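You operate a simulated robot arm through the tools that you are given. There is no shell and no other tool.

You run a simulated robot arm. Do the job below in one go: nothing can be reset, and whatever is moved stays where it is left.

TASK
Set the four cushion gauges on the cabinet next to press C to 3.5 bar.

Only the result counts: the job must be done as asked and must still hold three seconds after the hand-in. Knocking over, shifting, dropping, spilling or breaking anything else fails it.

THE ROBOT
A 7-joint arm with a two-finger parallel gripper, fixed in place. Base frame: the origin is at the foot of the arm, x ahead of it, y to its left, z up. Readings come in mm, rad, newtons and seconds.
With the tool pointing down near the work surface it reaches from about 320 to 720 mm from the base axis. Its first joint turns from -2.897 to 2.897 rad. Payload 3.43 kg.
The TCP is the grasp point between the finger pads, 30 mm short of the fingertips. In the tool frame z runs along the fingers and y along their closing line. Largest opening 94 mm; finger width 28, thickness 10; the body of the gripper, 50 by 96 mm, starts 55 mm behind the TCP.
Orientation is told as [roll, pitch, yaw] about the base's x, y, z axes, in that order, counted from this pose: with the fingers straight down and closing along the base's y, the tool's x points along the base's -x, its y along +y and its z along -z.

THE INTERFACE
- The arm moves only by the tool servo_tool. Its argument "moves" is one flat list of numbers, 7 for each row, row after row: the turn, a rotation vector about the tool's x, y, z in units of 90 degrees (1.0 is 90 degrees), then the shift along the tool's x, y, z in units of 400 mm (1.0 is 400 mm), then the opening, from 0 (shut) to 1 (fully open). In form: [wx, wy, wz, dx, dy, dz, gripper, wx, wy, wz, dx, dy, dz, gripper, ...]. A call has 1 to 20 rows; each row is the pose to reach, as a shift and turn from the pose commanded when the call began, along the tool's axes at that moment. A call with a number of a shift or a turn outside -1 to 1 is refused whole. Rows are played at 5 a second. More than 50 mm and 0.15 rad between two rows, or a gripper value outside its range, and nothing of the call is played. Where a pose cannot be reached the arm comes as near as it can. A force on the tool above 40 N (or 10 N above the force at the start of the call, whichever is more), or a blocked arm, ends the call early, and 0.2 s more pass. The fingers move at their own pace (about 108 mm/s each) and stop on an object; they squeeze with about 27 N. The grip force told is the motor's: it shows also when the fingers shut on nothing. Time passes only in rows, and 0.2 s behind the last, so rows that repeat a pose let the fingers close. It gives the time, the measured TCP pose, the force on the tool (base axes), the opening and the grip force at its end, in the units of the frame above (readings bear some noise), with the torque about the TCP (base axes, N m) and any sound that the robot's microphone picked up, and new pictures: "show" is both (left out), scene, wrist or none.
- Cameras (640 x 400 px; columns grow to the right, rows downward): "scene" is fixed at [50.3, -650.2, 1736.8]; the picture's right is [0.88, -0.47, 0.00], its down [-0.17, -0.32, -0.93] and it looks along [0.44, 0.82, -0.37] (base axes); focal length 310 px, centre (320, 200). "wrist" rides on the gripper at [76, 14, -103] in the tool frame; the picture's right is [-0.18, 0.98, 0.00], its down [-0.75, -0.14, -0.64] and it looks along [-0.63, -0.12, 0.77] (tool axes); focal length 243 px, centre (320, 200). There is no depth. A picture from a camera that has moved, and an enlarged one, comes with that camera's place and axes in the base frame and with its lens.
- raise_lower(by): slides the trunk up (or, below 0, down) by that many mm; the arm rides with it, the base frame stays. It gives what a move gives, with no picture.
- close_up(camera, box): a new picture of the part [left, top, right, bottom] of that camera's present view, enlarged. No time passes.
- close_job(): hands the job in; it is judged then, once.

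Places have to be worked out from the pictures, the camera data and where the tool is seen. Open the gripper and draw the arm clear of the work before you hand the job in, unless the task says otherwise.

The tools are called after "Request:" as name(argument=value, ...) on one line, values as JSON. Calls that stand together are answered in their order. servo_tool: Moves the arm, as the interface text tells. Its arguments: {"type":"object","properties":{"moves":{"type":"array"},"show":{"type":"string","enum":["both","scene","wrist","none"]}},"required":["moves"]} The other tools are called the same way: raise_lower (by) slides the trunk up or down; close_up (camera, box) takes an enlarged picture of a part of a camera's view; close_job () hands the job in.

At the start:

```text
clock: 0.0
ee_pos: [335.5, 166.8, 1616.9]
orientation: [0.0, -0.001, 0.001]
contact_force: [-0.1, -0.1, 0.0]
ft_torque: [-0.02, 0.04, -0.04]
grip_width: 94.1
grip_force: 0.0
trunk travel left (down, up): [-305.0, 285.0]
```

scene: 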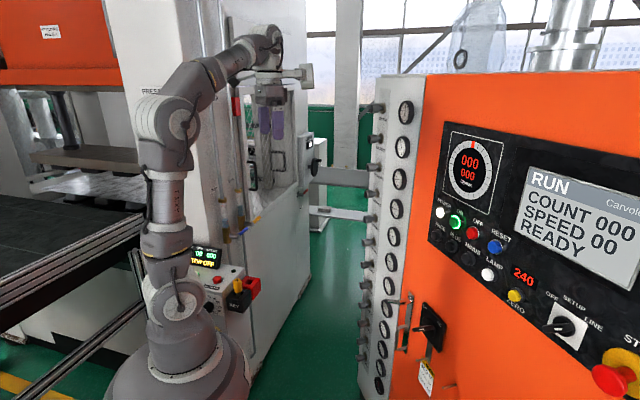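
wrist: 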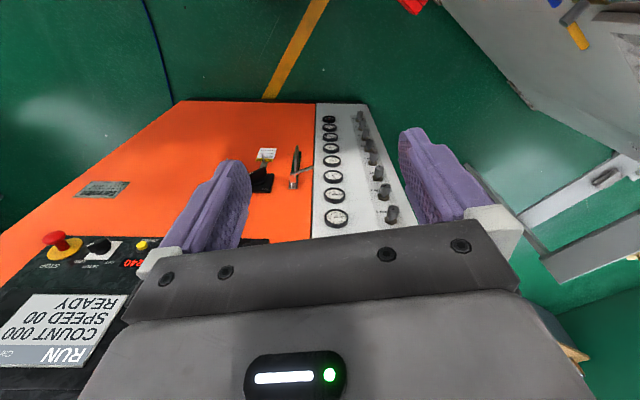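

The scene shows an orange cabinet with a column of gauges and knobs on its narrow white side. I take enlarged views to read the labels and find the four cushion gauges.

Request:
close_up(camera="scene", box=[340, 80, 440, 240])

Request:
close_up(camera="scene", box=[340, 230, 440, 400])

Request:
close_up(camera="wrist", box=[240, 90, 420, 240])

Request:
close_up(camera="scene", box=[120, 20, 340, 240])

```text
2.50 times, centred on (390, 160) of scene
camera zoom: at [50.3, -650.2, 1736.8], right [0.88, -0.47, 0.0], down [-0.17, -0.32, -0.93], along [0.44, 0.82, -0.37], focal length 774 px, centre (145, 300)
```

zoom: 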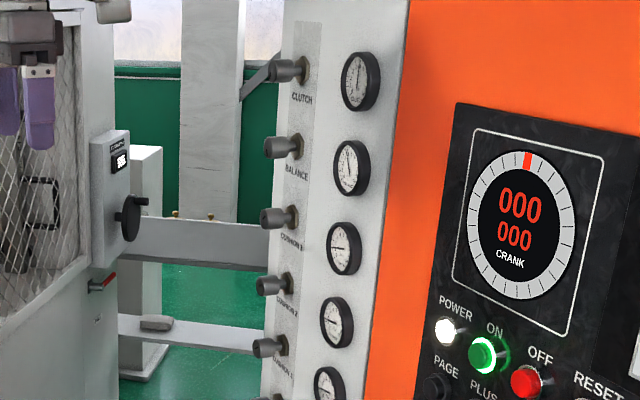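

```text
2.35 times, centred on (390, 315) of scene
camera zoom: at [50.3, -650.2, 1736.8], right [0.88, -0.47, 0.0], down [-0.17, -0.32, -0.93], along [0.44, 0.82, -0.37], focal length 729 px, centre (155, -71)
```

zoom: 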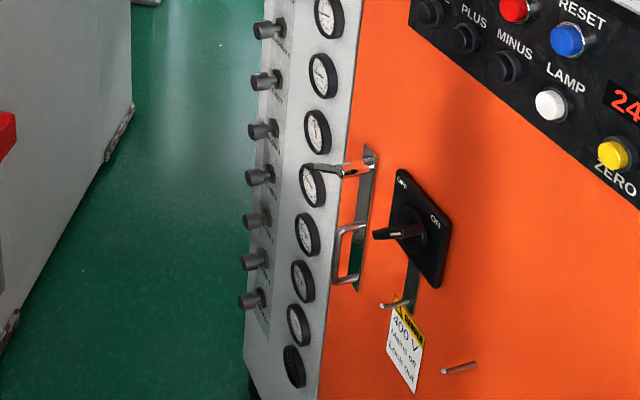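

```text
2.67 times, centred on (330, 165) of wrist
camera zoom: at [259.7, 180.1, 1718.5], right [0.18, 0.98, 0.0], down [0.75, -0.14, 0.64], along [0.63, -0.12, -0.77], focal length 647 px, centre (293, 293)
```

zoom: 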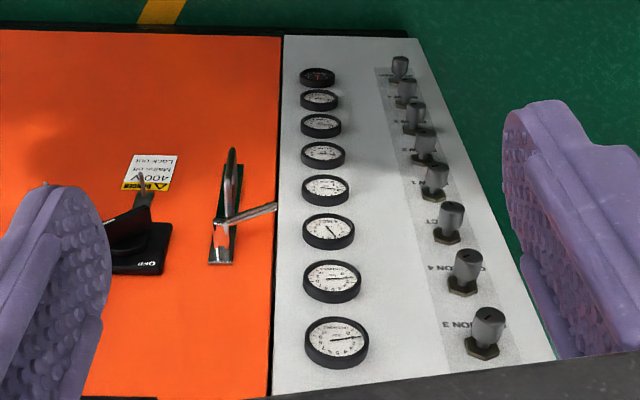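

```text
1.82 times, centred on (230, 130) of scene
camera zoom: at [50.3, -650.2, 1736.8], right [0.88, -0.47, 0.0], down [-0.17, -0.32, -0.93], along [0.44, 0.82, -0.37], focal length 563 px, centre (484, 327)
```

zoom: 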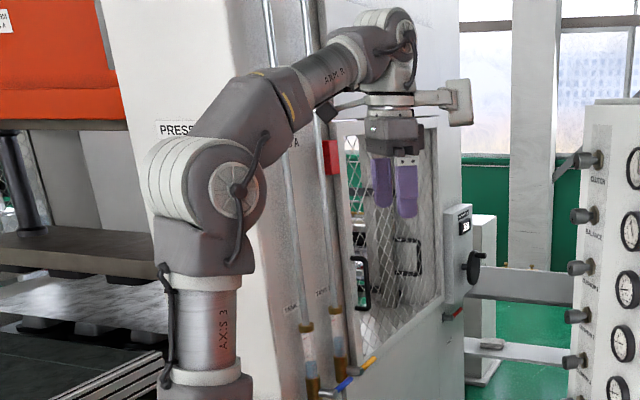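

The front panel faces the robot, with knobs labelled CLUTCH, BALANCE, CUSHION and so on beside the gauges. I zoom further to read the press sign, the labels and the gauge scales before moving.

Request:
close_up(camera="scene", box=[130, 70, 250, 145])

Request:
close_up(camera="scene", box=[360, 150, 424, 190])

Request:
close_up(camera="scene", box=[360, 185, 424, 225])

Request:
close_up(camera="scene", box=[360, 220, 424, 260])

Request:
close_up(camera="wrist", box=[310, 160, 410, 230])

Request:
close_up(camera="scene", box=[0, 0, 160, 100])

Request:
close_up(camera="scene", box=[180, 230, 280, 320])

```text
5.33 times, centred on (190, 108) of scene
camera zoom: at [50.3, -650.2, 1736.8], right [0.88, -0.47, 0.0], down [-0.17, -0.32, -0.93], along [0.44, 0.82, -0.37], focal length 1652 px, centre (1013, 693)
```

zoom: 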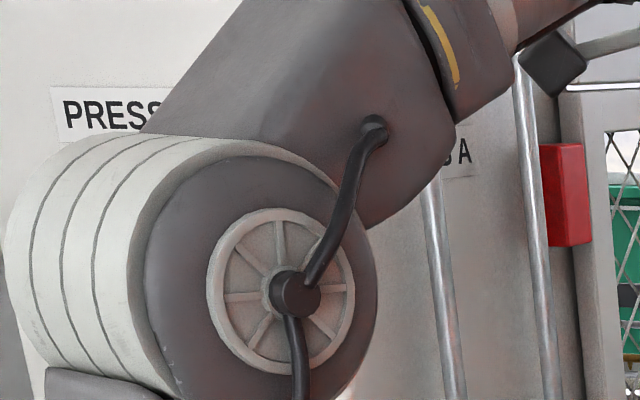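

```text
10.00 times, centred on (392, 170) of scene
camera zoom: at [50.3, -650.2, 1736.8], right [0.88, -0.47, 0.0], down [-0.17, -0.32, -0.93], along [0.44, 0.82, -0.37], focal length 3098 px, centre (-400, 500)
```

zoom: 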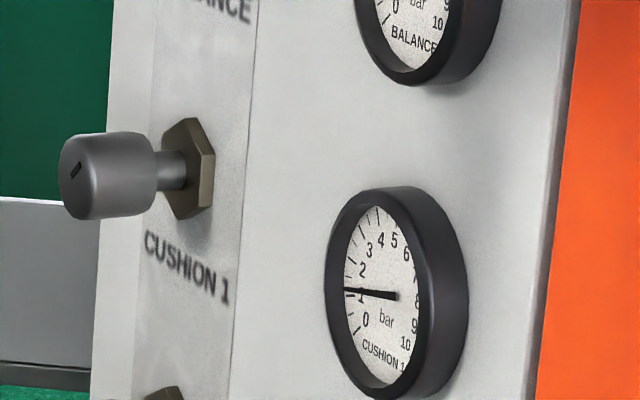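

```text
10.00 times, centred on (392, 205) of scene
camera zoom: at [50.3, -650.2, 1736.8], right [0.88, -0.47, 0.0], down [-0.17, -0.32, -0.93], along [0.44, 0.82, -0.37], focal length 3098 px, centre (-400, 150)
```

zoom: 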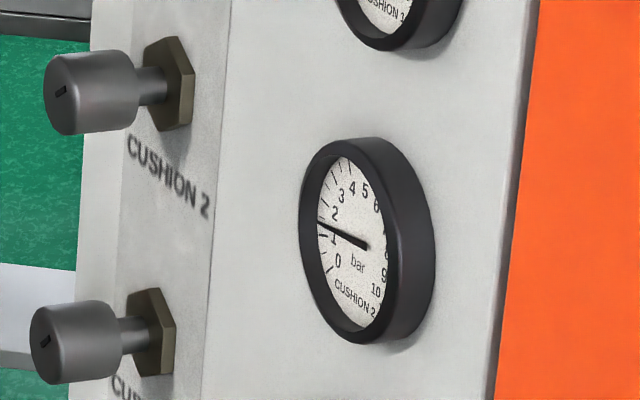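

```text
10.00 times, centred on (392, 240) of scene
camera zoom: at [50.3, -650.2, 1736.8], right [0.88, -0.47, 0.0], down [-0.17, -0.32, -0.93], along [0.44, 0.82, -0.37], focal length 3098 px, centre (-400, -200)
```

zoom: 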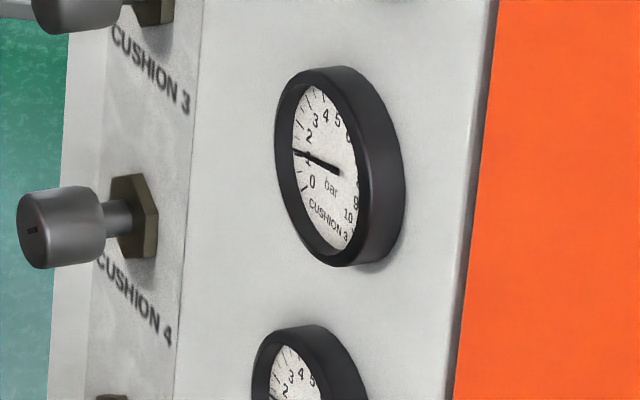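

```text
5.71 times, centred on (360, 195) of wrist
camera zoom: at [259.7, 180.1, 1718.5], right [0.18, 0.98, 0.0], down [0.75, -0.14, 0.64], along [0.63, -0.12, -0.77], focal length 1386 px, centre (91, 229)
```

zoom: 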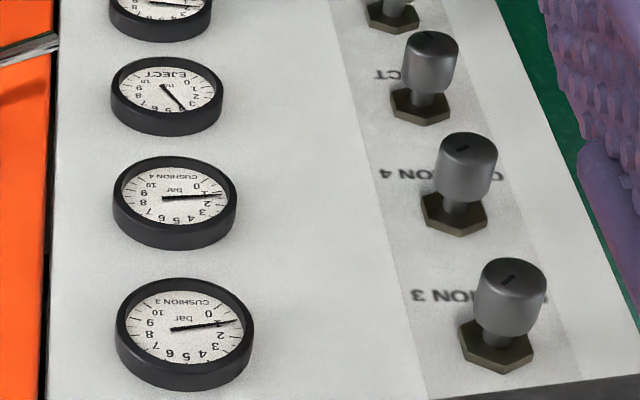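

```text
4.00 times, centred on (80, 50) of scene
camera zoom: at [50.3, -650.2, 1736.8], right [0.88, -0.47, 0.0], down [-0.17, -0.32, -0.93], along [0.44, 0.82, -0.37], focal length 1239 px, centre (1280, 800)
```

zoom: 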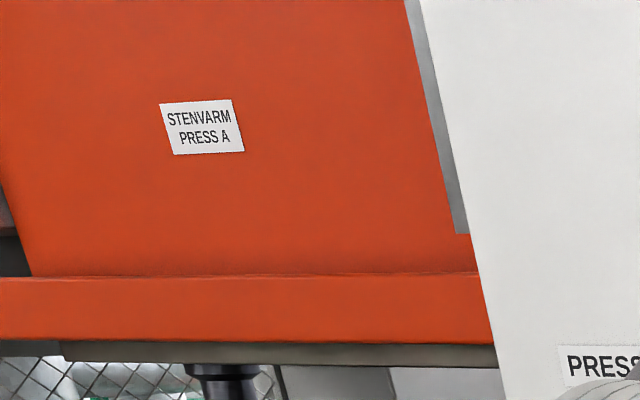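

```text
4.44 times, centred on (230, 275) of scene
camera zoom: at [50.3, -650.2, 1736.8], right [0.88, -0.47, 0.0], down [-0.17, -0.32, -0.93], along [0.44, 0.82, -0.37], focal length 1377 px, centre (720, -133)
```

zoom: 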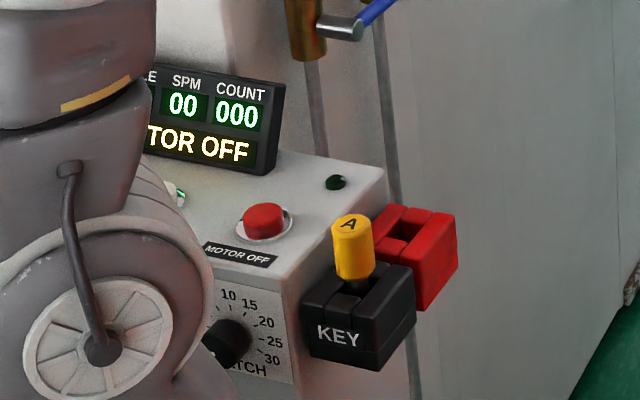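

The left press is labelled PRESS A, so I must check which press the orange cabinet belongs to and whether there is another cabinet. I tilt the tool up by about 40° to look around with the wrist camera.

Request:
servo_tool(moves=[0, -0.09, 0, 0, 0, 0, 1, 0, -0.18, 0, 0, 0, 0, 1, 0, -0.27, 0, 0, 0, 0, 1, 0, -0.36, 0, 0, 0, 0, 1, 0, -0.45, 0, 0, 0, 0, 1], show="wrist")

Request:
close_up(camera="scene", box=[440, 0, 640, 125])

Request:
close_up(camera="scene", box=[440, 150, 640, 275])

```text
clock: 1.2
ee_pos: [332.9, 166.3, 1618.1]
orientation: [-0.001, -0.711, 0.001]
contact_force: [-0.7, -0.7, 0.0]
ft_torque: [0.02, -0.04, 0.03]
grip_width: 93.8
grip_force: 0.0
trunk travel left (down, up): [-305.0, 285.0]
camera wrist: at [209.7, 179.8, 1644.8], right [0.14, 0.98, 0.12], down [0.15, -0.14, 0.98], along [0.98, -0.12, -0.17], focal length 243 px, centre (320, 200)
```

wrist: 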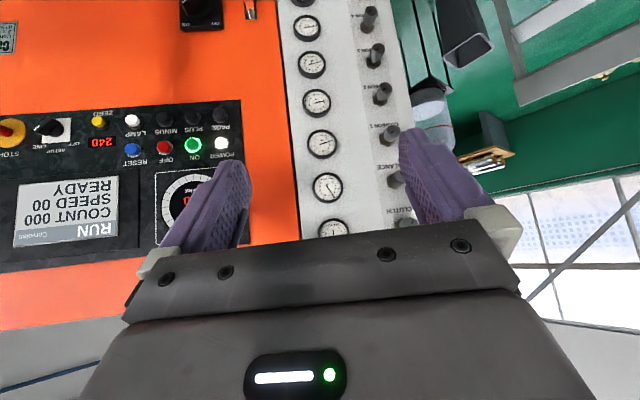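

```text
3.20 times, centred on (540, 62) of scene
camera zoom: at [50.3, -650.2, 1736.8], right [0.88, -0.47, 0.0], down [-0.17, -0.32, -0.93], along [0.44, 0.82, -0.37], focal length 991 px, centre (-384, 640)
```

zoom: 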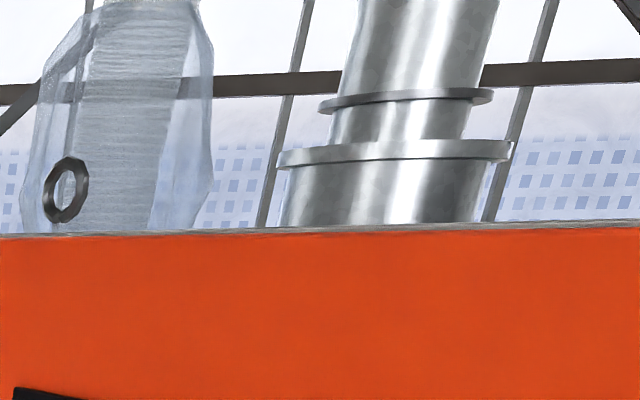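

```text
3.20 times, centred on (540, 212) of scene
camera zoom: at [50.3, -650.2, 1736.8], right [0.88, -0.47, 0.0], down [-0.17, -0.32, -0.93], along [0.44, 0.82, -0.37], focal length 991 px, centre (-384, 160)
```

zoom: 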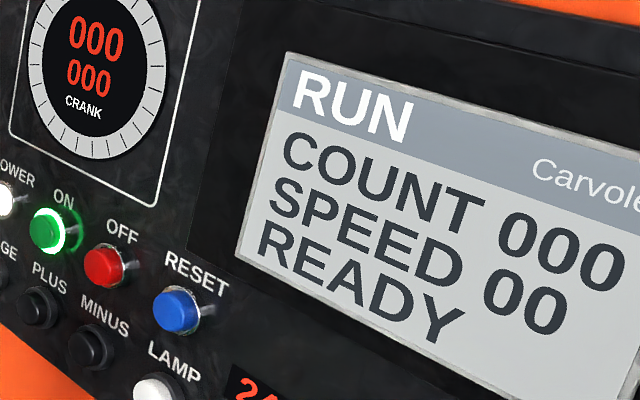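

The tilt went fine; the panel shows clutch, balance and cushion 1–4 gauges, and no press C sign is seen yet. I turn the arm about its first joint toward -y to look for press C there.

Request:
servo_tool(moves=[0.0498, 0, 0.0579, -0.0332, -0.1028, 0.0285, 1, 0.0996, 0, 0.1158, -0.0567, -0.2098, 0.0487, 1, 0.1494, 0, 0.1737, -0.0703, -0.32, 0.0605, 1, 0.1992, 0, 0.2316, -0.0739, -0.4313, 0.0636, 1, 0.249, 0, 0.2895, -0.0675, -0.5425, 0.058, 1, 0.2988, 0, 0.3474, -0.0508, -0.652, 0.0437, 1, 0.3486, 0, 0.4053, -0.0244, -0.7578, 0.021, 1, 0.3984, 0, 0.4632, 0.0114, -0.859, -0.0098, 1], show="both")

```text
clock: 3.0
ee_pos: [329.4, -180.5, 1617.1]
orientation: [-0.004, -0.708, -0.957]
contact_force: [-0.4, 0.1, -0.1]
ft_torque: [0.02, -0.03, -0.02]
grip_width: 94.0
grip_force: 0.1
trunk travel left (down, up): [-305.0, 285.0]
camera wrist: at [270.0, -69.6, 1644.3], right [0.89, 0.45, 0.12], down [-0.02, -0.21, 0.98], along [0.46, -0.87, -0.17], focal length 243 px, centre (320, 200)
```

scene: 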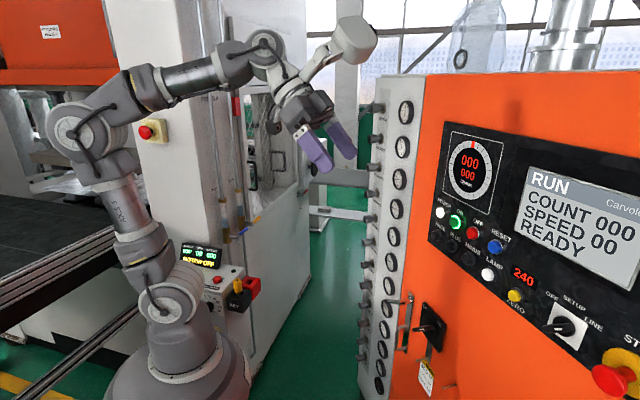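
wrist: 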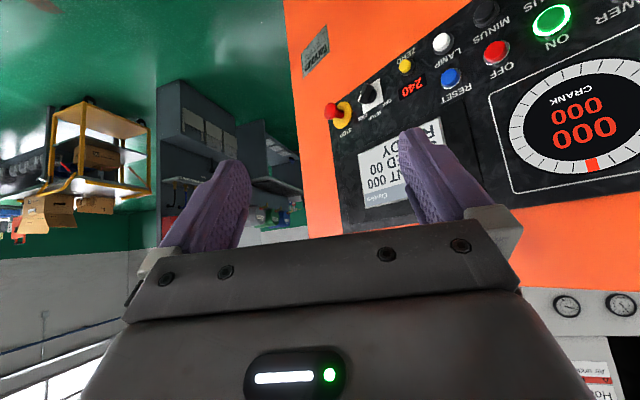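

The -y side shows a workshop cart, shelves and the cabinet's nameplate, no other press. I zoom in on the nameplate, the sign above the panel, and the now uncovered press sign in the scene view.

Request:
close_up(camera="wrist", box=[290, 20, 350, 80])

Request:
close_up(camera="wrist", box=[530, 280, 640, 400])

Request:
close_up(camera="wrist", box=[0, 60, 320, 260])

Request:
close_up(camera="scene", box=[120, 60, 320, 185])

Request:
close_up(camera="scene", box=[160, 220, 280, 320])

Request:
close_up(camera="scene", box=[390, 280, 460, 400])

```text
6.67 times, centred on (320, 50) of wrist
camera zoom: at [270.0, -69.6, 1644.3], right [0.89, 0.45, 0.12], down [-0.02, -0.21, 0.98], along [0.46, -0.87, -0.17], focal length 1618 px, centre (320, 1200)
```

zoom: 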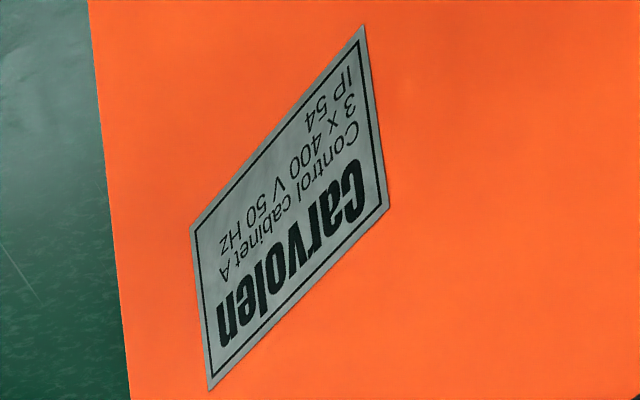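

```text
3.33 times, centred on (585, 340) of wrist
camera zoom: at [270.0, -69.6, 1644.3], right [0.89, 0.45, 0.12], down [-0.02, -0.21, 0.98], along [0.46, -0.87, -0.17], focal length 809 px, centre (-563, -267)
```

zoom: 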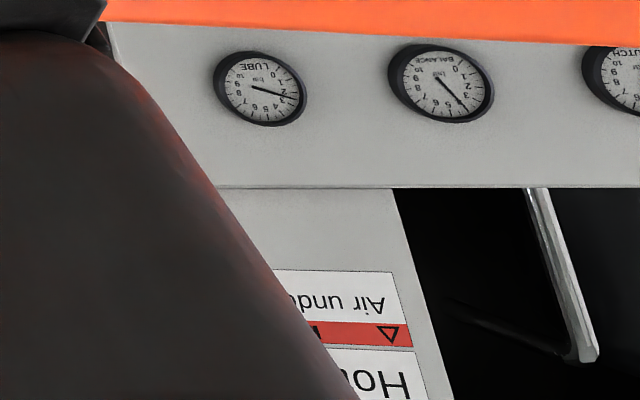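

```text
2.00 times, centred on (160, 160) of wrist
camera zoom: at [270.0, -69.6, 1644.3], right [0.89, 0.45, 0.12], down [-0.02, -0.21, 0.98], along [0.46, -0.87, -0.17], focal length 485 px, centre (640, 280)
```

zoom: 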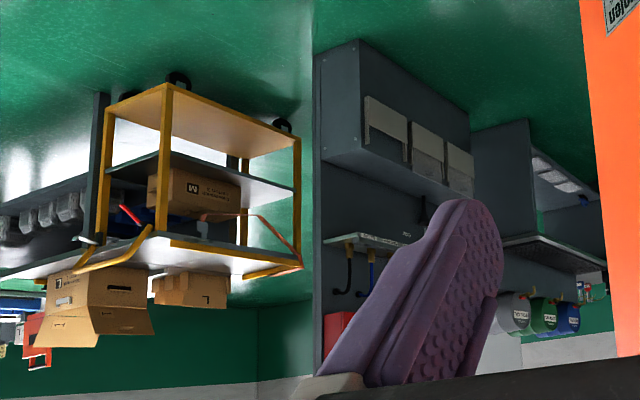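

```text
3.20 times, centred on (220, 122) of scene
camera zoom: at [50.3, -650.2, 1736.8], right [0.88, -0.47, 0.0], down [-0.17, -0.32, -0.93], along [0.44, 0.82, -0.37], focal length 991 px, centre (640, 448)
```

zoom: 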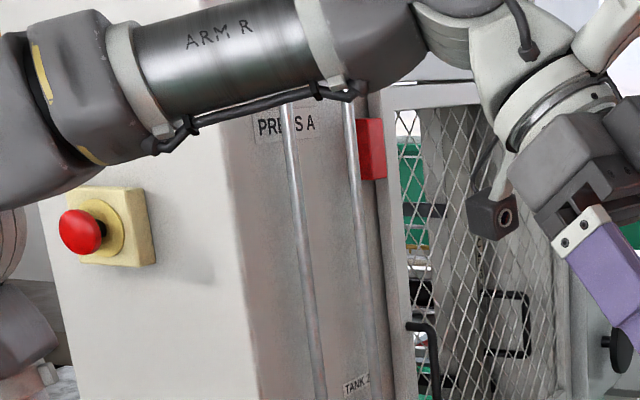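

```text
4.00 times, centred on (220, 270) of scene
camera zoom: at [50.3, -650.2, 1736.8], right [0.88, -0.47, 0.0], down [-0.17, -0.32, -0.93], along [0.44, 0.82, -0.37], focal length 1239 px, centre (720, -80)
```

zoom: 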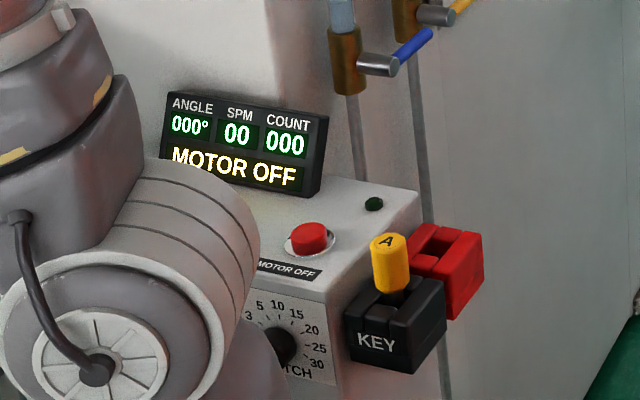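

```text
3.33 times, centred on (425, 340) of scene
camera zoom: at [50.3, -650.2, 1736.8], right [0.88, -0.47, 0.0], down [-0.17, -0.32, -0.93], along [0.44, 0.82, -0.37], focal length 1033 px, centre (-30, -267)
```

zoom: 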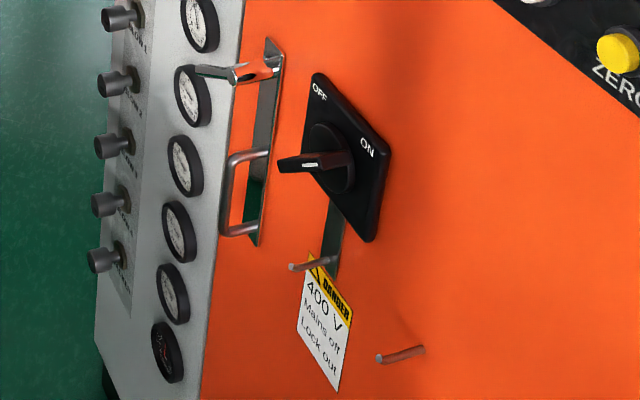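

The orange cabinet's plate reads "Control cabinet A", so this is the cabinet of press A and another cabinet must belong to press C. I keep turning the arm about its first joint to look further round to the right and behind.

Request:
servo_tool(moves=[0.0498, 0, 0.0579, -0.0332, -0.1028, 0.0285, 1, 0.0996, 0, 0.1158, -0.0567, -0.2098, 0.0487, 1, 0.1494, 0, 0.1737, -0.0703, -0.32, 0.0605, 1, 0.1992, 0, 0.2316, -0.0739, -0.4313, 0.0636, 1, 0.249, 0, 0.2895, -0.0675, -0.5425, 0.058, 1, 0.2988, 0, 0.3474, -0.0508, -0.652, 0.0437, 1, 0.3486, 0, 0.4053, -0.0244, -0.7578, 0.021, 1, 0.3984, 0, 0.4632, 0.0114, -0.859, -0.0098, 1], show="both")

```text
clock: 4.8
ee_pos: [42.4, -369.5, 1617.0]
orientation: [-0.002, -0.711, -1.918]
contact_force: [0.0, 0.3, 0.4]
ft_torque: [-0.01, -0.04, 0.02]
grip_width: 94.0
grip_force: 0.1
trunk travel left (down, up): [-305.0, 285.0]
camera wrist: at [100.2, -258.3, 1645.8], right [0.88, -0.47, 0.12], down [-0.18, -0.09, 0.98], along [-0.45, -0.88, -0.17], focal length 243 px, centre (320, 200)
```

scene: 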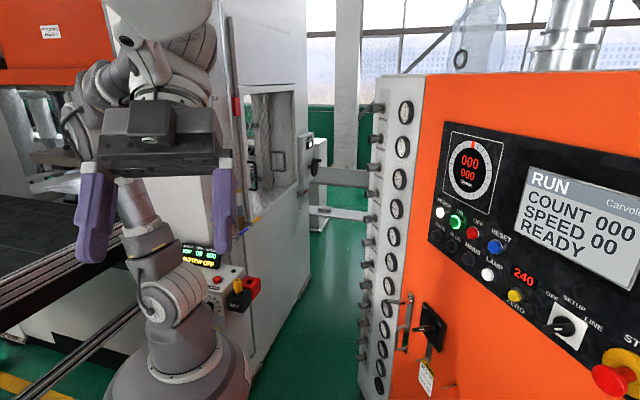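
wrist: 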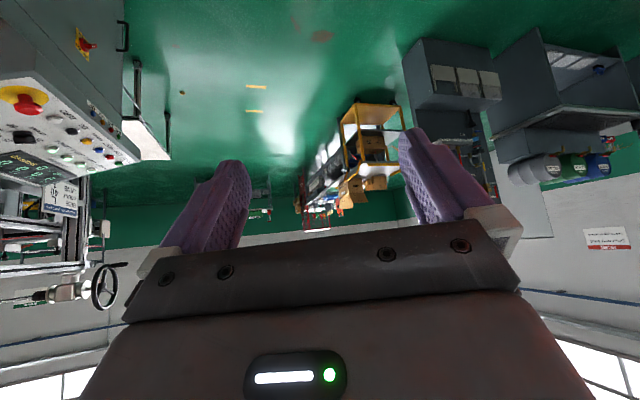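

Behind the robot (toward -x) there is another grey machine with a control console. I turn on by the same amount to see it.

Request:
servo_tool(moves=[0.0498, 0, 0.0579, -0.0332, -0.1028, 0.0285, 1, 0.0996, 0, 0.1158, -0.0567, -0.2098, 0.0487, 1, 0.1494, 0, 0.1737, -0.0703, -0.32, 0.0605, 1, 0.1992, 0, 0.2316, -0.0739, -0.4313, 0.0636, 1, 0.249, 0, 0.2895, -0.0675, -0.5425, 0.058, 1, 0.2988, 0, 0.3474, -0.0508, -0.652, 0.0437, 1, 0.3486, 0, 0.4053, -0.0244, -0.7578, 0.021, 1], show="both")

```text
clock: 6.4
ee_pos: [-246.8, -277.0, 1617.2]
orientation: [-0.002, -0.712, -2.758]
contact_force: [0.4, 0.4, -0.1]
ft_torque: [0.01, 0.0, 0.02]
grip_width: 94.1
grip_force: 0.1
trunk travel left (down, up): [-305.0, 285.0]
camera wrist: at [-124.3, -245.2, 1644.8], right [0.24, -0.96, 0.12], down [-0.19, 0.07, 0.98], along [-0.95, -0.26, -0.17], focal length 243 px, centre (320, 200)
```

scene: 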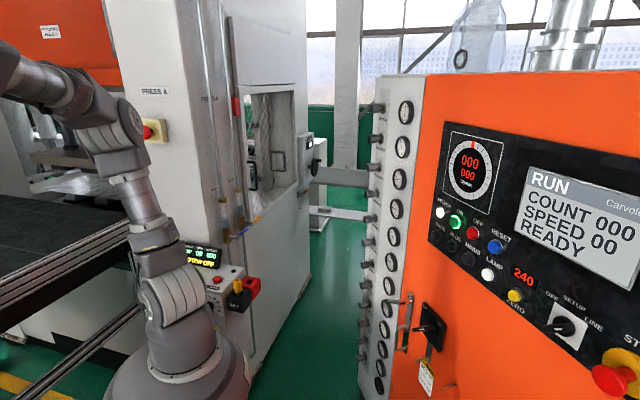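
wrist: 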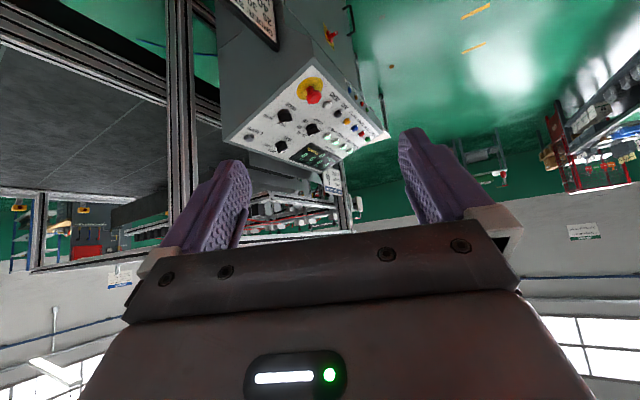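

Behind is a grey control console in front of a conveyor frame. I zoom in to read its labels.

Request:
close_up(camera="wrist", box=[210, 0, 400, 200])

Request:
close_up(camera="wrist", box=[0, 150, 200, 320])

Request:
close_up(camera="wrist", box=[440, 60, 640, 260])

Request:
close_up(camera="wrist", box=[220, 140, 400, 250])

Request:
close_up(camera="scene", box=[120, 60, 320, 185])

Request:
close_up(camera="scene", box=[240, 60, 380, 240])

```text
2.00 times, centred on (305, 100) of wrist
camera zoom: at [-124.3, -245.2, 1644.8], right [0.24, -0.96, 0.12], down [-0.19, 0.07, 0.98], along [-0.95, -0.26, -0.17], focal length 485 px, centre (350, 400)
```

zoom: 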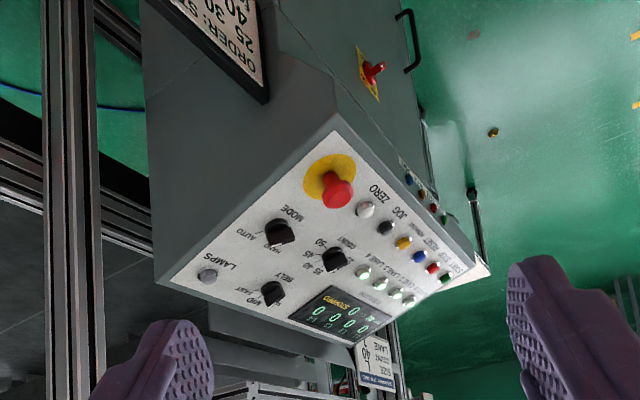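

```text
2.35 times, centred on (100, 235) of wrist
camera zoom: at [-124.3, -245.2, 1644.8], right [0.24, -0.96, 0.12], down [-0.19, 0.07, 0.98], along [-0.95, -0.26, -0.17], focal length 571 px, centre (838, 118)
```

zoom: 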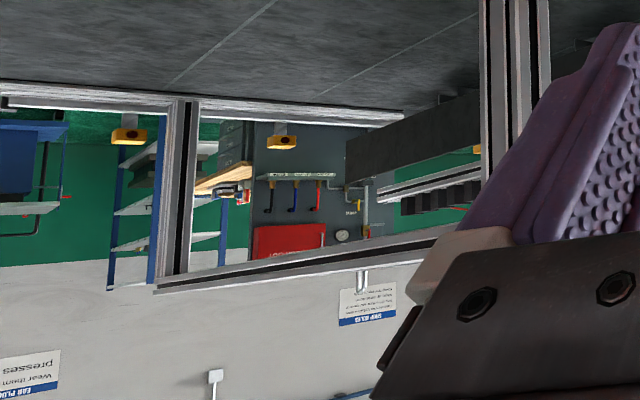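

```text
2.00 times, centred on (540, 160) of wrist
camera zoom: at [-124.3, -245.2, 1644.8], right [0.24, -0.96, 0.12], down [-0.19, 0.07, 0.98], along [-0.95, -0.26, -0.17], focal length 485 px, centre (-120, 280)
```

zoom: 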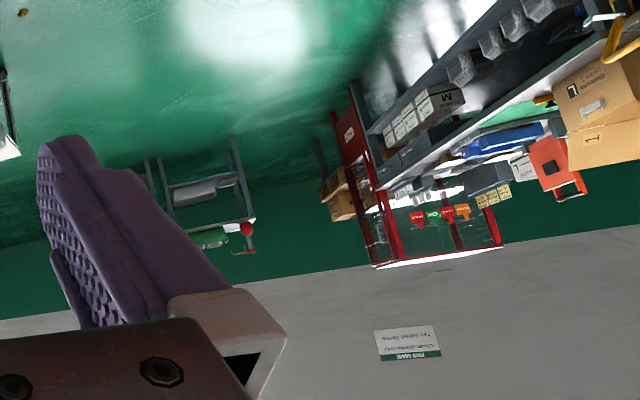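

```text
3.56 times, centred on (310, 195) of wrist
camera zoom: at [-124.3, -245.2, 1644.8], right [0.24, -0.96, 0.12], down [-0.19, 0.07, 0.98], along [-0.95, -0.26, -0.17], focal length 863 px, centre (356, 218)
```

zoom: 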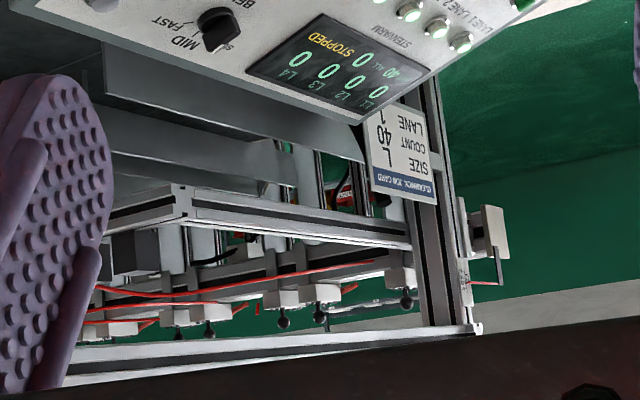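

```text
3.20 times, centred on (220, 122) of scene
camera zoom: at [50.3, -650.2, 1736.8], right [0.88, -0.47, 0.0], down [-0.17, -0.32, -0.93], along [0.44, 0.82, -0.37], focal length 991 px, centre (640, 448)
```

zoom: 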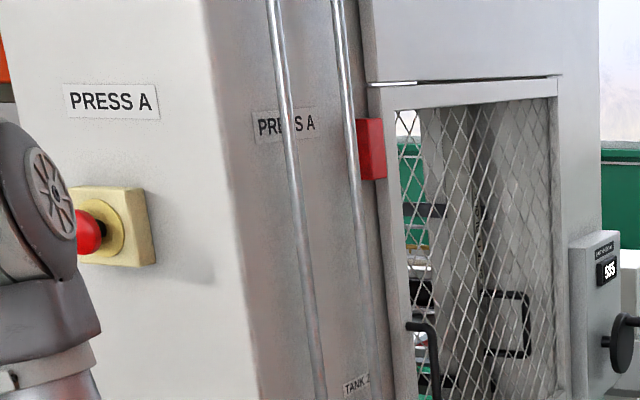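

```text
2.22 times, centred on (310, 150) of scene
camera zoom: at [50.3, -650.2, 1736.8], right [0.88, -0.47, 0.0], down [-0.17, -0.32, -0.93], along [0.44, 0.82, -0.37], focal length 688 px, centre (342, 311)
```

zoom: 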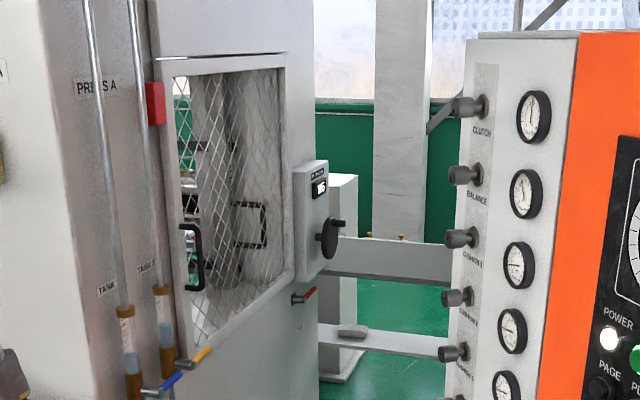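

The console behind belongs to a Stenvarm conveyor/stacker, no gauges there. I turn back the way I came and will then look to the left side.

Request:
servo_tool(moves=[-0.0498, 0, -0.0579, 0.0423, 0.0968, -0.0363, 1, -0.0996, 0, -0.1158, 0.093, 0.186, -0.08, 1, -0.1494, 0, -0.1737, 0.1512, 0.2668, -0.1301, 1, -0.1992, 0, -0.2316, 0.2166, 0.3375, -0.1863, 1, -0.249, 0, -0.2895, 0.2879, 0.3975, -0.2476, 1, -0.2988, 0, -0.3474, 0.3642, 0.446, -0.3133, 1, -0.3486, 0, -0.4053, 0.444, 0.482, -0.3819, 1, -0.3984, 0, -0.4632, 0.5268, 0.505, -0.4531, 1, -0.4482, 0, -0.5211, 0.6111, 0.5148, -0.5257, 1, -0.498, 0, -0.579, 0.6955, 0.5115, -0.5982, 1], show="none")

Request:
servo_tool(moves=[-0.0498, 0, -0.0579, 0.0423, 0.0968, -0.0363, 1, -0.0996, 0, -0.1158, 0.093, 0.186, -0.08, 1, -0.1494, 0, -0.1737, 0.1512, 0.2668, -0.1301, 1, -0.1992, 0, -0.2316, 0.2166, 0.3375, -0.1863, 1, -0.249, 0, -0.2895, 0.2879, 0.3975, -0.2476, 1, -0.2988, 0, -0.3474, 0.3642, 0.446, -0.3133, 1, -0.3486, 0, -0.4053, 0.444, 0.482, -0.3819, 1, -0.3984, 0, -0.4632, 0.5268, 0.505, -0.4531, 1, -0.4482, 0, -0.5211, 0.6111, 0.5148, -0.5257, 1], show="wrist")

```text
clock: 8.6
ee_pos: [172.1, -332.1, 1616.4]
orientation: [-0.007, -0.71, -1.556]
contact_force: [0.1, -0.7, 0.0]
ft_torque: [-0.03, 0.03, 0.01]
grip_width: 93.6
grip_force: 0.0
trunk travel left (down, up): [-305.0, 285.0]
```

```text
clock: 10.6
ee_pos: [371.7, -5.0, 1617.3]
orientation: [-0.002, -0.707, -0.474]
contact_force: [0.2, 0.1, 0.6]
ft_torque: [0.01, -0.02, -0.01]
grip_width: 94.2
grip_force: 0.0
trunk travel left (down, up): [-305.0, 285.0]
camera wrist: at [270.1, 64.0, 1644.8], right [0.58, 0.81, 0.12], down [0.07, -0.2, 0.98], along [0.81, -0.55, -0.17], focal length 243 px, centre (320, 200)
```

wrist: 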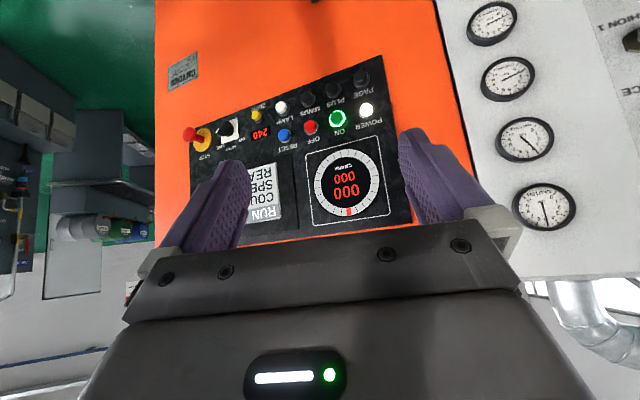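

From this height the thing behind the cabinet (gauges LUBE/BALANCE/CLUTCH, warning signs) is hidden. I raise the trunk to look over the cabinet with the wrist camera.

Request:
raise_lower(by=280)

Request:
servo_tool(moves=[0, 0, 0, 0, 0, 0, 1], show="both")

```text
clock: 13.4
ee_pos: [373.2, -6.5, 1896.8]
orientation: [-0.002, -0.709, -0.479]
contact_force: [-0.6, 0.1, 0.9]
ft_torque: [-0.01, 0.01, 0.02]
grip_width: 93.9
grip_force: 0.1
trunk travel left (down, up): [-585.0, 5.0]
```

```text
clock: 13.8
ee_pos: [373.5, -6.3, 1897.8]
orientation: [-0.002, -0.706, -0.48]
contact_force: [-0.1, 0.6, -0.2]
ft_torque: [0.0, 0.0, -0.03]
grip_width: 94.0
grip_force: 0.0
trunk travel left (down, up): [-585.0, 5.0]
camera wrist: at [270.4, 62.8, 1924.7], right [0.58, 0.81, 0.12], down [0.07, -0.2, 0.98], along [0.81, -0.56, -0.17], focal length 243 px, centre (320, 200)
```

scene: 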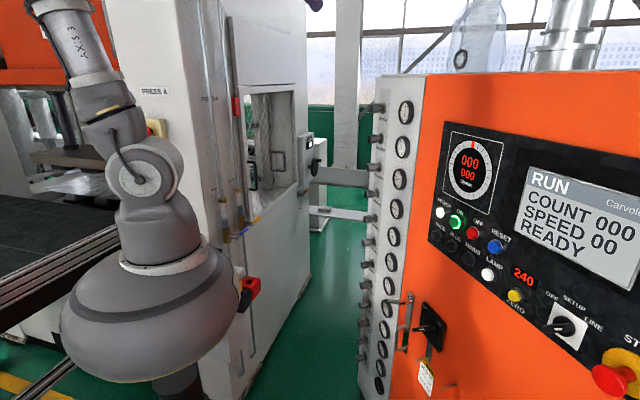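
wrist: 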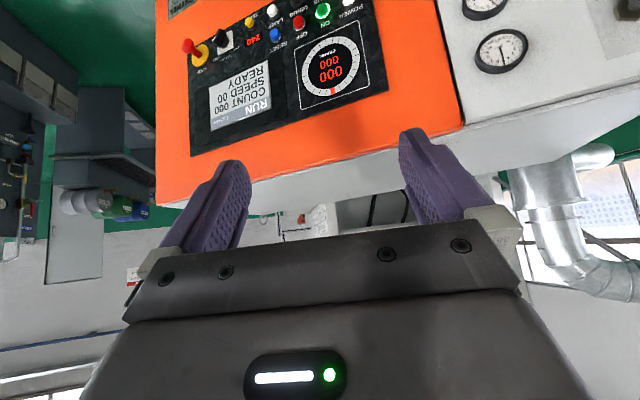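

Now something is visible over the cabinet top between the fingers. I zoom there.

Request:
close_up(camera="wrist", box=[220, 160, 440, 250])

Request:
close_up(camera="wrist", box=[0, 0, 200, 290])

Request:
close_up(camera="wrist", box=[490, 120, 640, 290])

```text
2.91 times, centred on (330, 205) of wrist
camera zoom: at [270.4, 62.8, 1924.7], right [0.58, 0.81, 0.12], down [0.07, -0.2, 0.98], along [0.81, -0.56, -0.17], focal length 706 px, centre (291, 186)
```

zoom: 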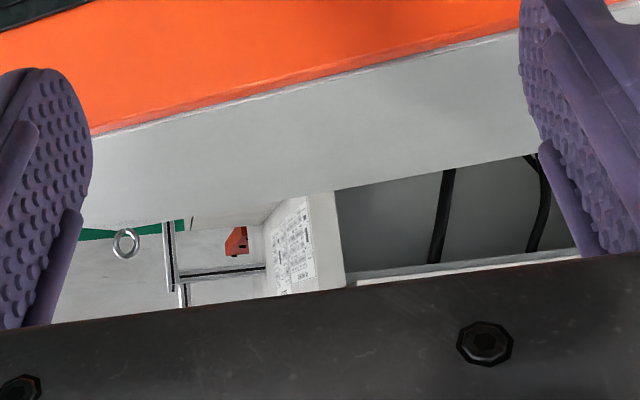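

```text
1.38 times, centred on (100, 145) of wrist
camera zoom: at [270.4, 62.8, 1924.7], right [0.58, 0.81, 0.12], down [0.07, -0.2, 0.98], along [0.81, -0.56, -0.17], focal length 335 px, centre (623, 276)
```

zoom: 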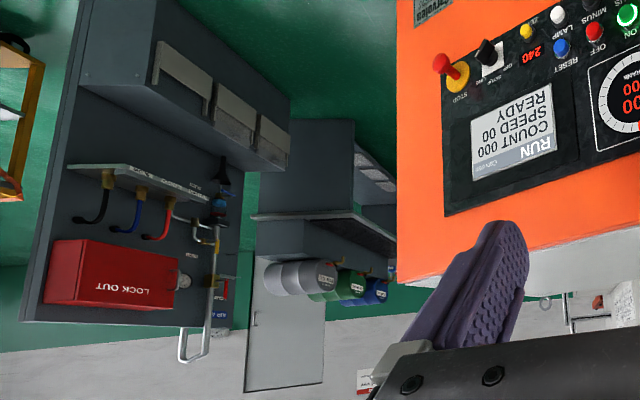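

```text
2.35 times, centred on (565, 205) of wrist
camera zoom: at [270.4, 62.8, 1924.7], right [0.58, 0.81, 0.12], down [0.07, -0.2, 0.98], along [0.81, -0.56, -0.17], focal length 571 px, centre (-256, 188)
```

zoom: 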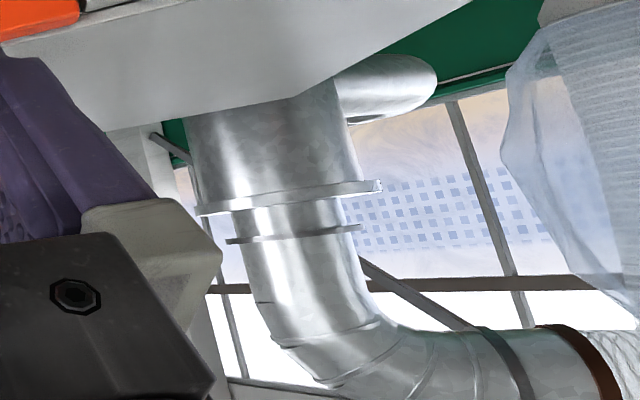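

A machine stands behind the cabinet. I tilt the tool further up to see its face and signs.

Request:
servo_tool(moves=[0, -0.09, 0, 0, 0, 0, 1, 0, -0.18, 0, 0, 0, 0, 1, 0, -0.27, 0, 0, 0, 0, 1, 0, -0.36, 0, 0, 0, 0, 1], show="wrist")

Request:
close_up(camera="wrist", box=[160, 0, 480, 240])

```text
clock: 14.8
ee_pos: [371.9, -4.3, 1896.0]
orientation: [-0.009, -1.277, -0.467]
contact_force: [0.2, 0.4, 0.0]
ft_torque: [-0.01, 0.0, -0.01]
grip_width: 94.0
grip_force: 0.0
trunk travel left (down, up): [-585.0, 5.0]
camera wrist: at [273.3, 62.7, 1853.0], right [0.5, 0.85, 0.17], down [-0.41, 0.06, 0.91], along [0.76, -0.53, 0.38], focal length 243 px, centre (320, 200)
```

wrist: 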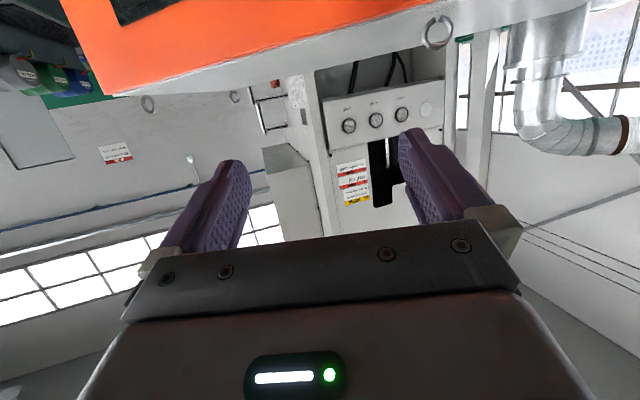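

```text
1.67 times, centred on (320, 120) of wrist
camera zoom: at [273.3, 62.7, 1853.0], right [0.5, 0.85, 0.17], down [-0.41, 0.06, 0.91], along [0.76, -0.53, 0.38], focal length 404 px, centre (320, 333)
```

zoom: 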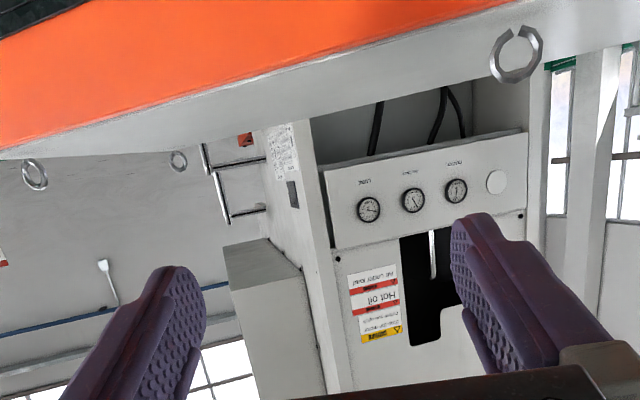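

A press stands behind cabinet A. I zoom on its signs and side to find its letter.

Request:
close_up(camera="wrist", box=[280, 60, 360, 130])

Request:
close_up(camera="wrist", box=[330, 80, 450, 210])

Request:
close_up(camera="wrist", box=[240, 140, 400, 245])

Request:
close_up(camera="wrist", box=[0, 40, 240, 280])

```text
5.71 times, centred on (320, 95) of wrist
camera zoom: at [273.3, 62.7, 1853.0], right [0.5, 0.85, 0.17], down [-0.41, 0.06, 0.91], along [0.76, -0.53, 0.38], focal length 1386 px, centre (320, 800)
```

zoom: 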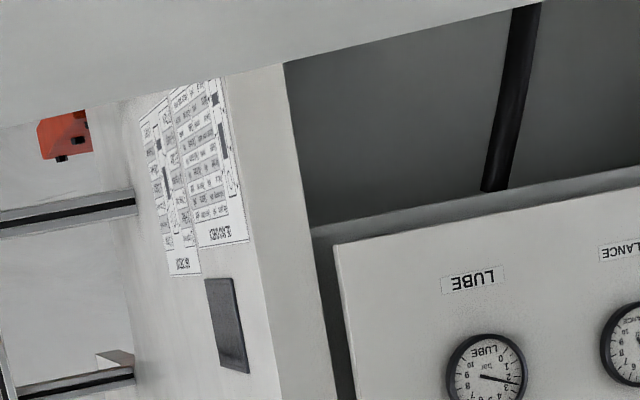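

```text
3.08 times, centred on (390, 145) of wrist
camera zoom: at [273.3, 62.7, 1853.0], right [0.5, 0.85, 0.17], down [-0.41, 0.06, 0.91], along [0.76, -0.53, 0.38], focal length 746 px, centre (105, 369)
```

zoom: 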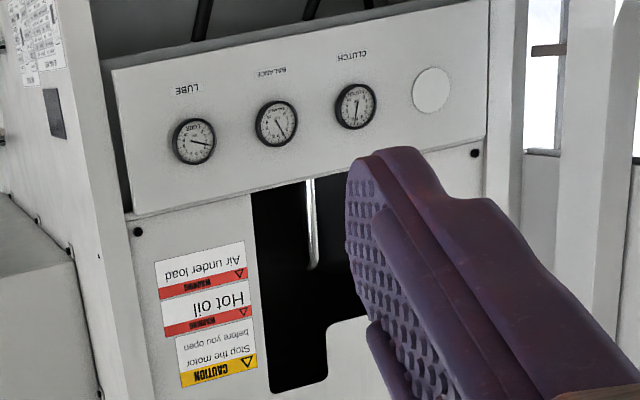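

```text
3.81 times, centred on (320, 192) of wrist
camera zoom: at [273.3, 62.7, 1853.0], right [0.5, 0.85, 0.17], down [-0.41, 0.06, 0.91], along [0.76, -0.53, 0.38], focal length 924 px, centre (320, 229)
```

zoom: 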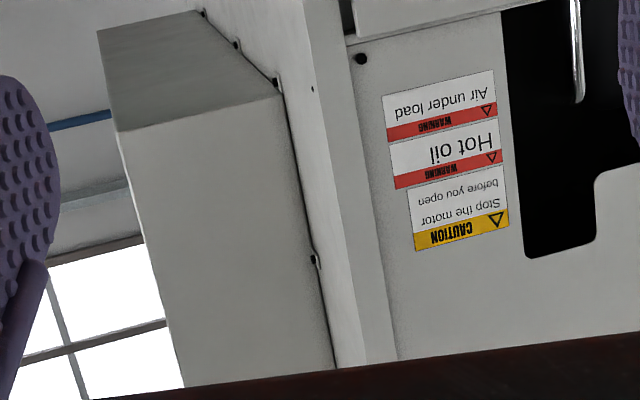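

```text
1.67 times, centred on (120, 160) of wrist
camera zoom: at [273.3, 62.7, 1853.0], right [0.5, 0.85, 0.17], down [-0.41, 0.06, 0.91], along [0.76, -0.53, 0.38], focal length 404 px, centre (653, 267)
```

zoom: 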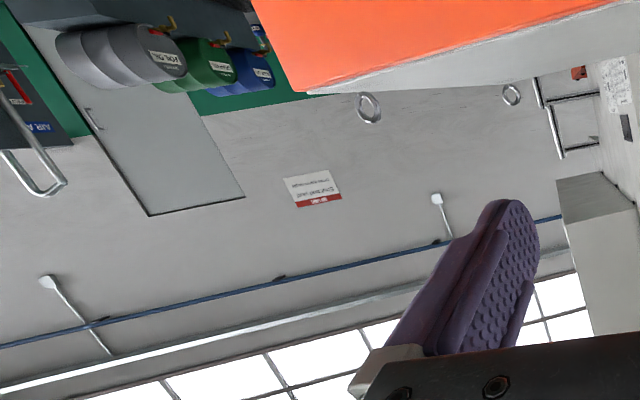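

The press behind shows no letter from here. I turn left with the first joint at this height to look for other presses and cabinets on the +y side.

Request:
servo_tool(moves=[-0.0731, 0, -0.0222, 0.0162, 0.0968, -0.0534, 1, -0.1462, 0, -0.0444, 0.0356, 0.186, -0.1175, 1, -0.2193, 0, -0.0666, 0.0579, 0.2668, -0.1909, 1, -0.2924, 0, -0.0888, 0.0829, 0.3375, -0.2735, 1, -0.3655, 0, -0.111, 0.1101, 0.3975, -0.3634, 1, -0.4386, 0, -0.1332, 0.1393, 0.446, -0.4598, 1, -0.5117, 0, -0.1554, 0.1699, 0.482, -0.5606, 1, -0.5848, 0, -0.1776, 0.2016, 0.505, -0.6651, 1], show="wrist")

```text
clock: 16.6
ee_pos: [217.6, 300.8, 1899.5]
orientation: [0.006, -1.273, 0.479]
contact_force: [-0.2, 0.8, 0.4]
ft_torque: [-0.02, -0.03, -0.02]
grip_width: 94.0
grip_force: 0.0
trunk travel left (down, up): [-585.0, 5.0]
camera wrist: at [106.1, 257.1, 1854.6], right [-0.41, 0.9, 0.18], down [-0.28, -0.31, 0.91], along [0.87, 0.32, 0.38], focal length 243 px, centre (320, 200)
```

wrist: 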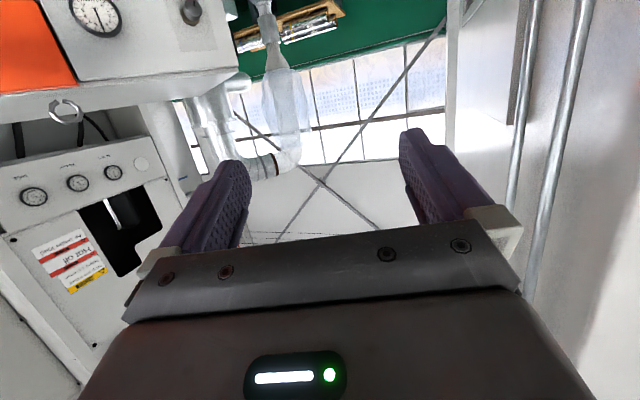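

Only the window wall and press A's side are seen here. I continue left with smaller total to see along press A and behind.

Request:
servo_tool(moves=[-0.0731, 0, -0.0222, 0.0162, 0.0968, -0.0534, 1, -0.1462, 0, -0.0444, 0.0356, 0.186, -0.1175, 1, -0.2193, 0, -0.0666, 0.0579, 0.2668, -0.1909, 1, -0.2924, 0, -0.0888, 0.0829, 0.3375, -0.2735, 1, -0.3655, 0, -0.111, 0.1101, 0.3975, -0.3634, 1, -0.4386, 0, -0.1332, 0.1393, 0.446, -0.4598, 1, -0.5117, 0, -0.1554, 0.1699, 0.482, -0.5606, 1, -0.5848, 0, -0.1776, 0.2016, 0.505, -0.6651, 1], show="both")

```text
clock: 18.4
ee_pos: [-121.5, 349.6, 1898.5]
orientation: [0.012, -1.277, 1.429]
contact_force: [-0.3, 0.0, 0.4]
ft_torque: [0.0, 0.04, 0.04]
grip_width: 94.1
grip_force: 0.0
trunk travel left (down, up): [-585.0, 5.0]
camera wrist: at [-149.5, 231.3, 1854.8], right [-0.97, 0.18, 0.18], down [0.09, -0.41, 0.91], along [0.24, 0.89, 0.38], focal length 243 px, centre (320, 200)
```

scene: 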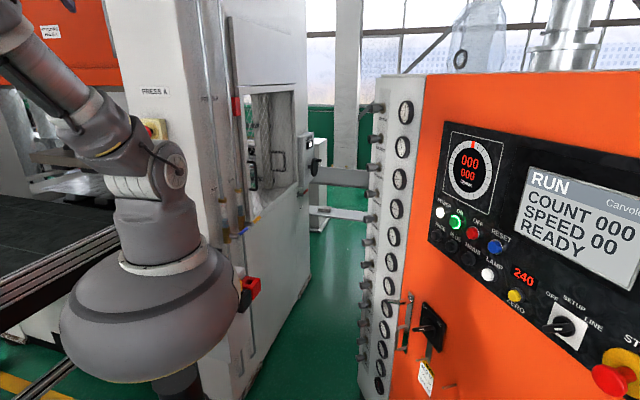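
wrist: 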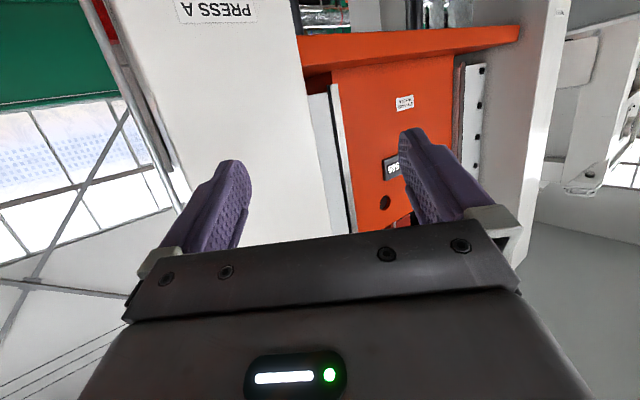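

Press A's ram is seen straight on, and another machine shows past its left column. I zoom on those parts.

Request:
close_up(camera="wrist", box=[500, 0, 640, 240])

Request:
close_up(camera="wrist", box=[290, 0, 530, 130])

```text
1.67 times, centred on (570, 120) of wrist
camera zoom: at [-149.5, 231.3, 1854.8], right [-0.97, 0.18, 0.18], down [0.09, -0.41, 0.91], along [0.24, 0.89, 0.38], focal length 404 px, centre (-97, 333)
```

zoom: 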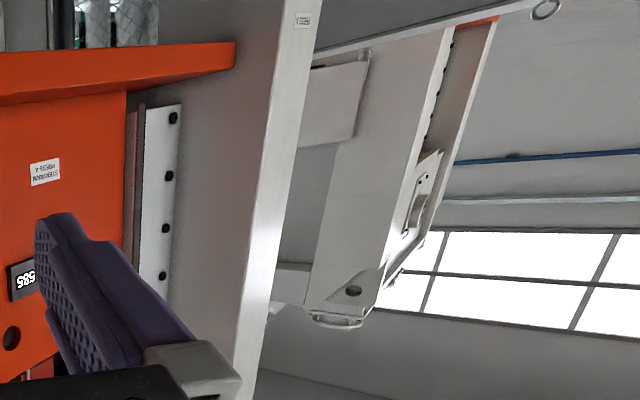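

```text
2.67 times, centred on (410, 65) of wrist
camera zoom: at [-149.5, 231.3, 1854.8], right [-0.97, 0.18, 0.18], down [0.09, -0.41, 0.91], along [0.24, 0.89, 0.38], focal length 647 px, centre (80, 560)
```

zoom: 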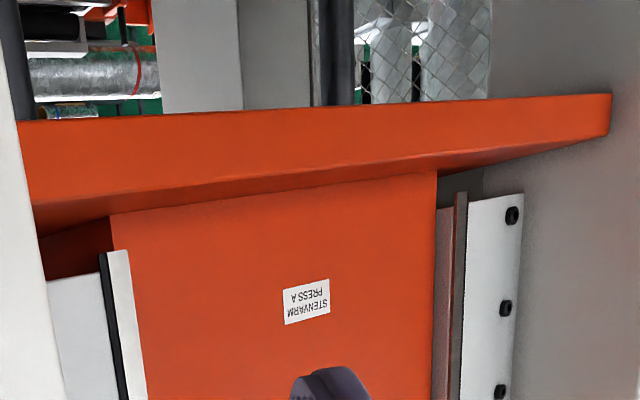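

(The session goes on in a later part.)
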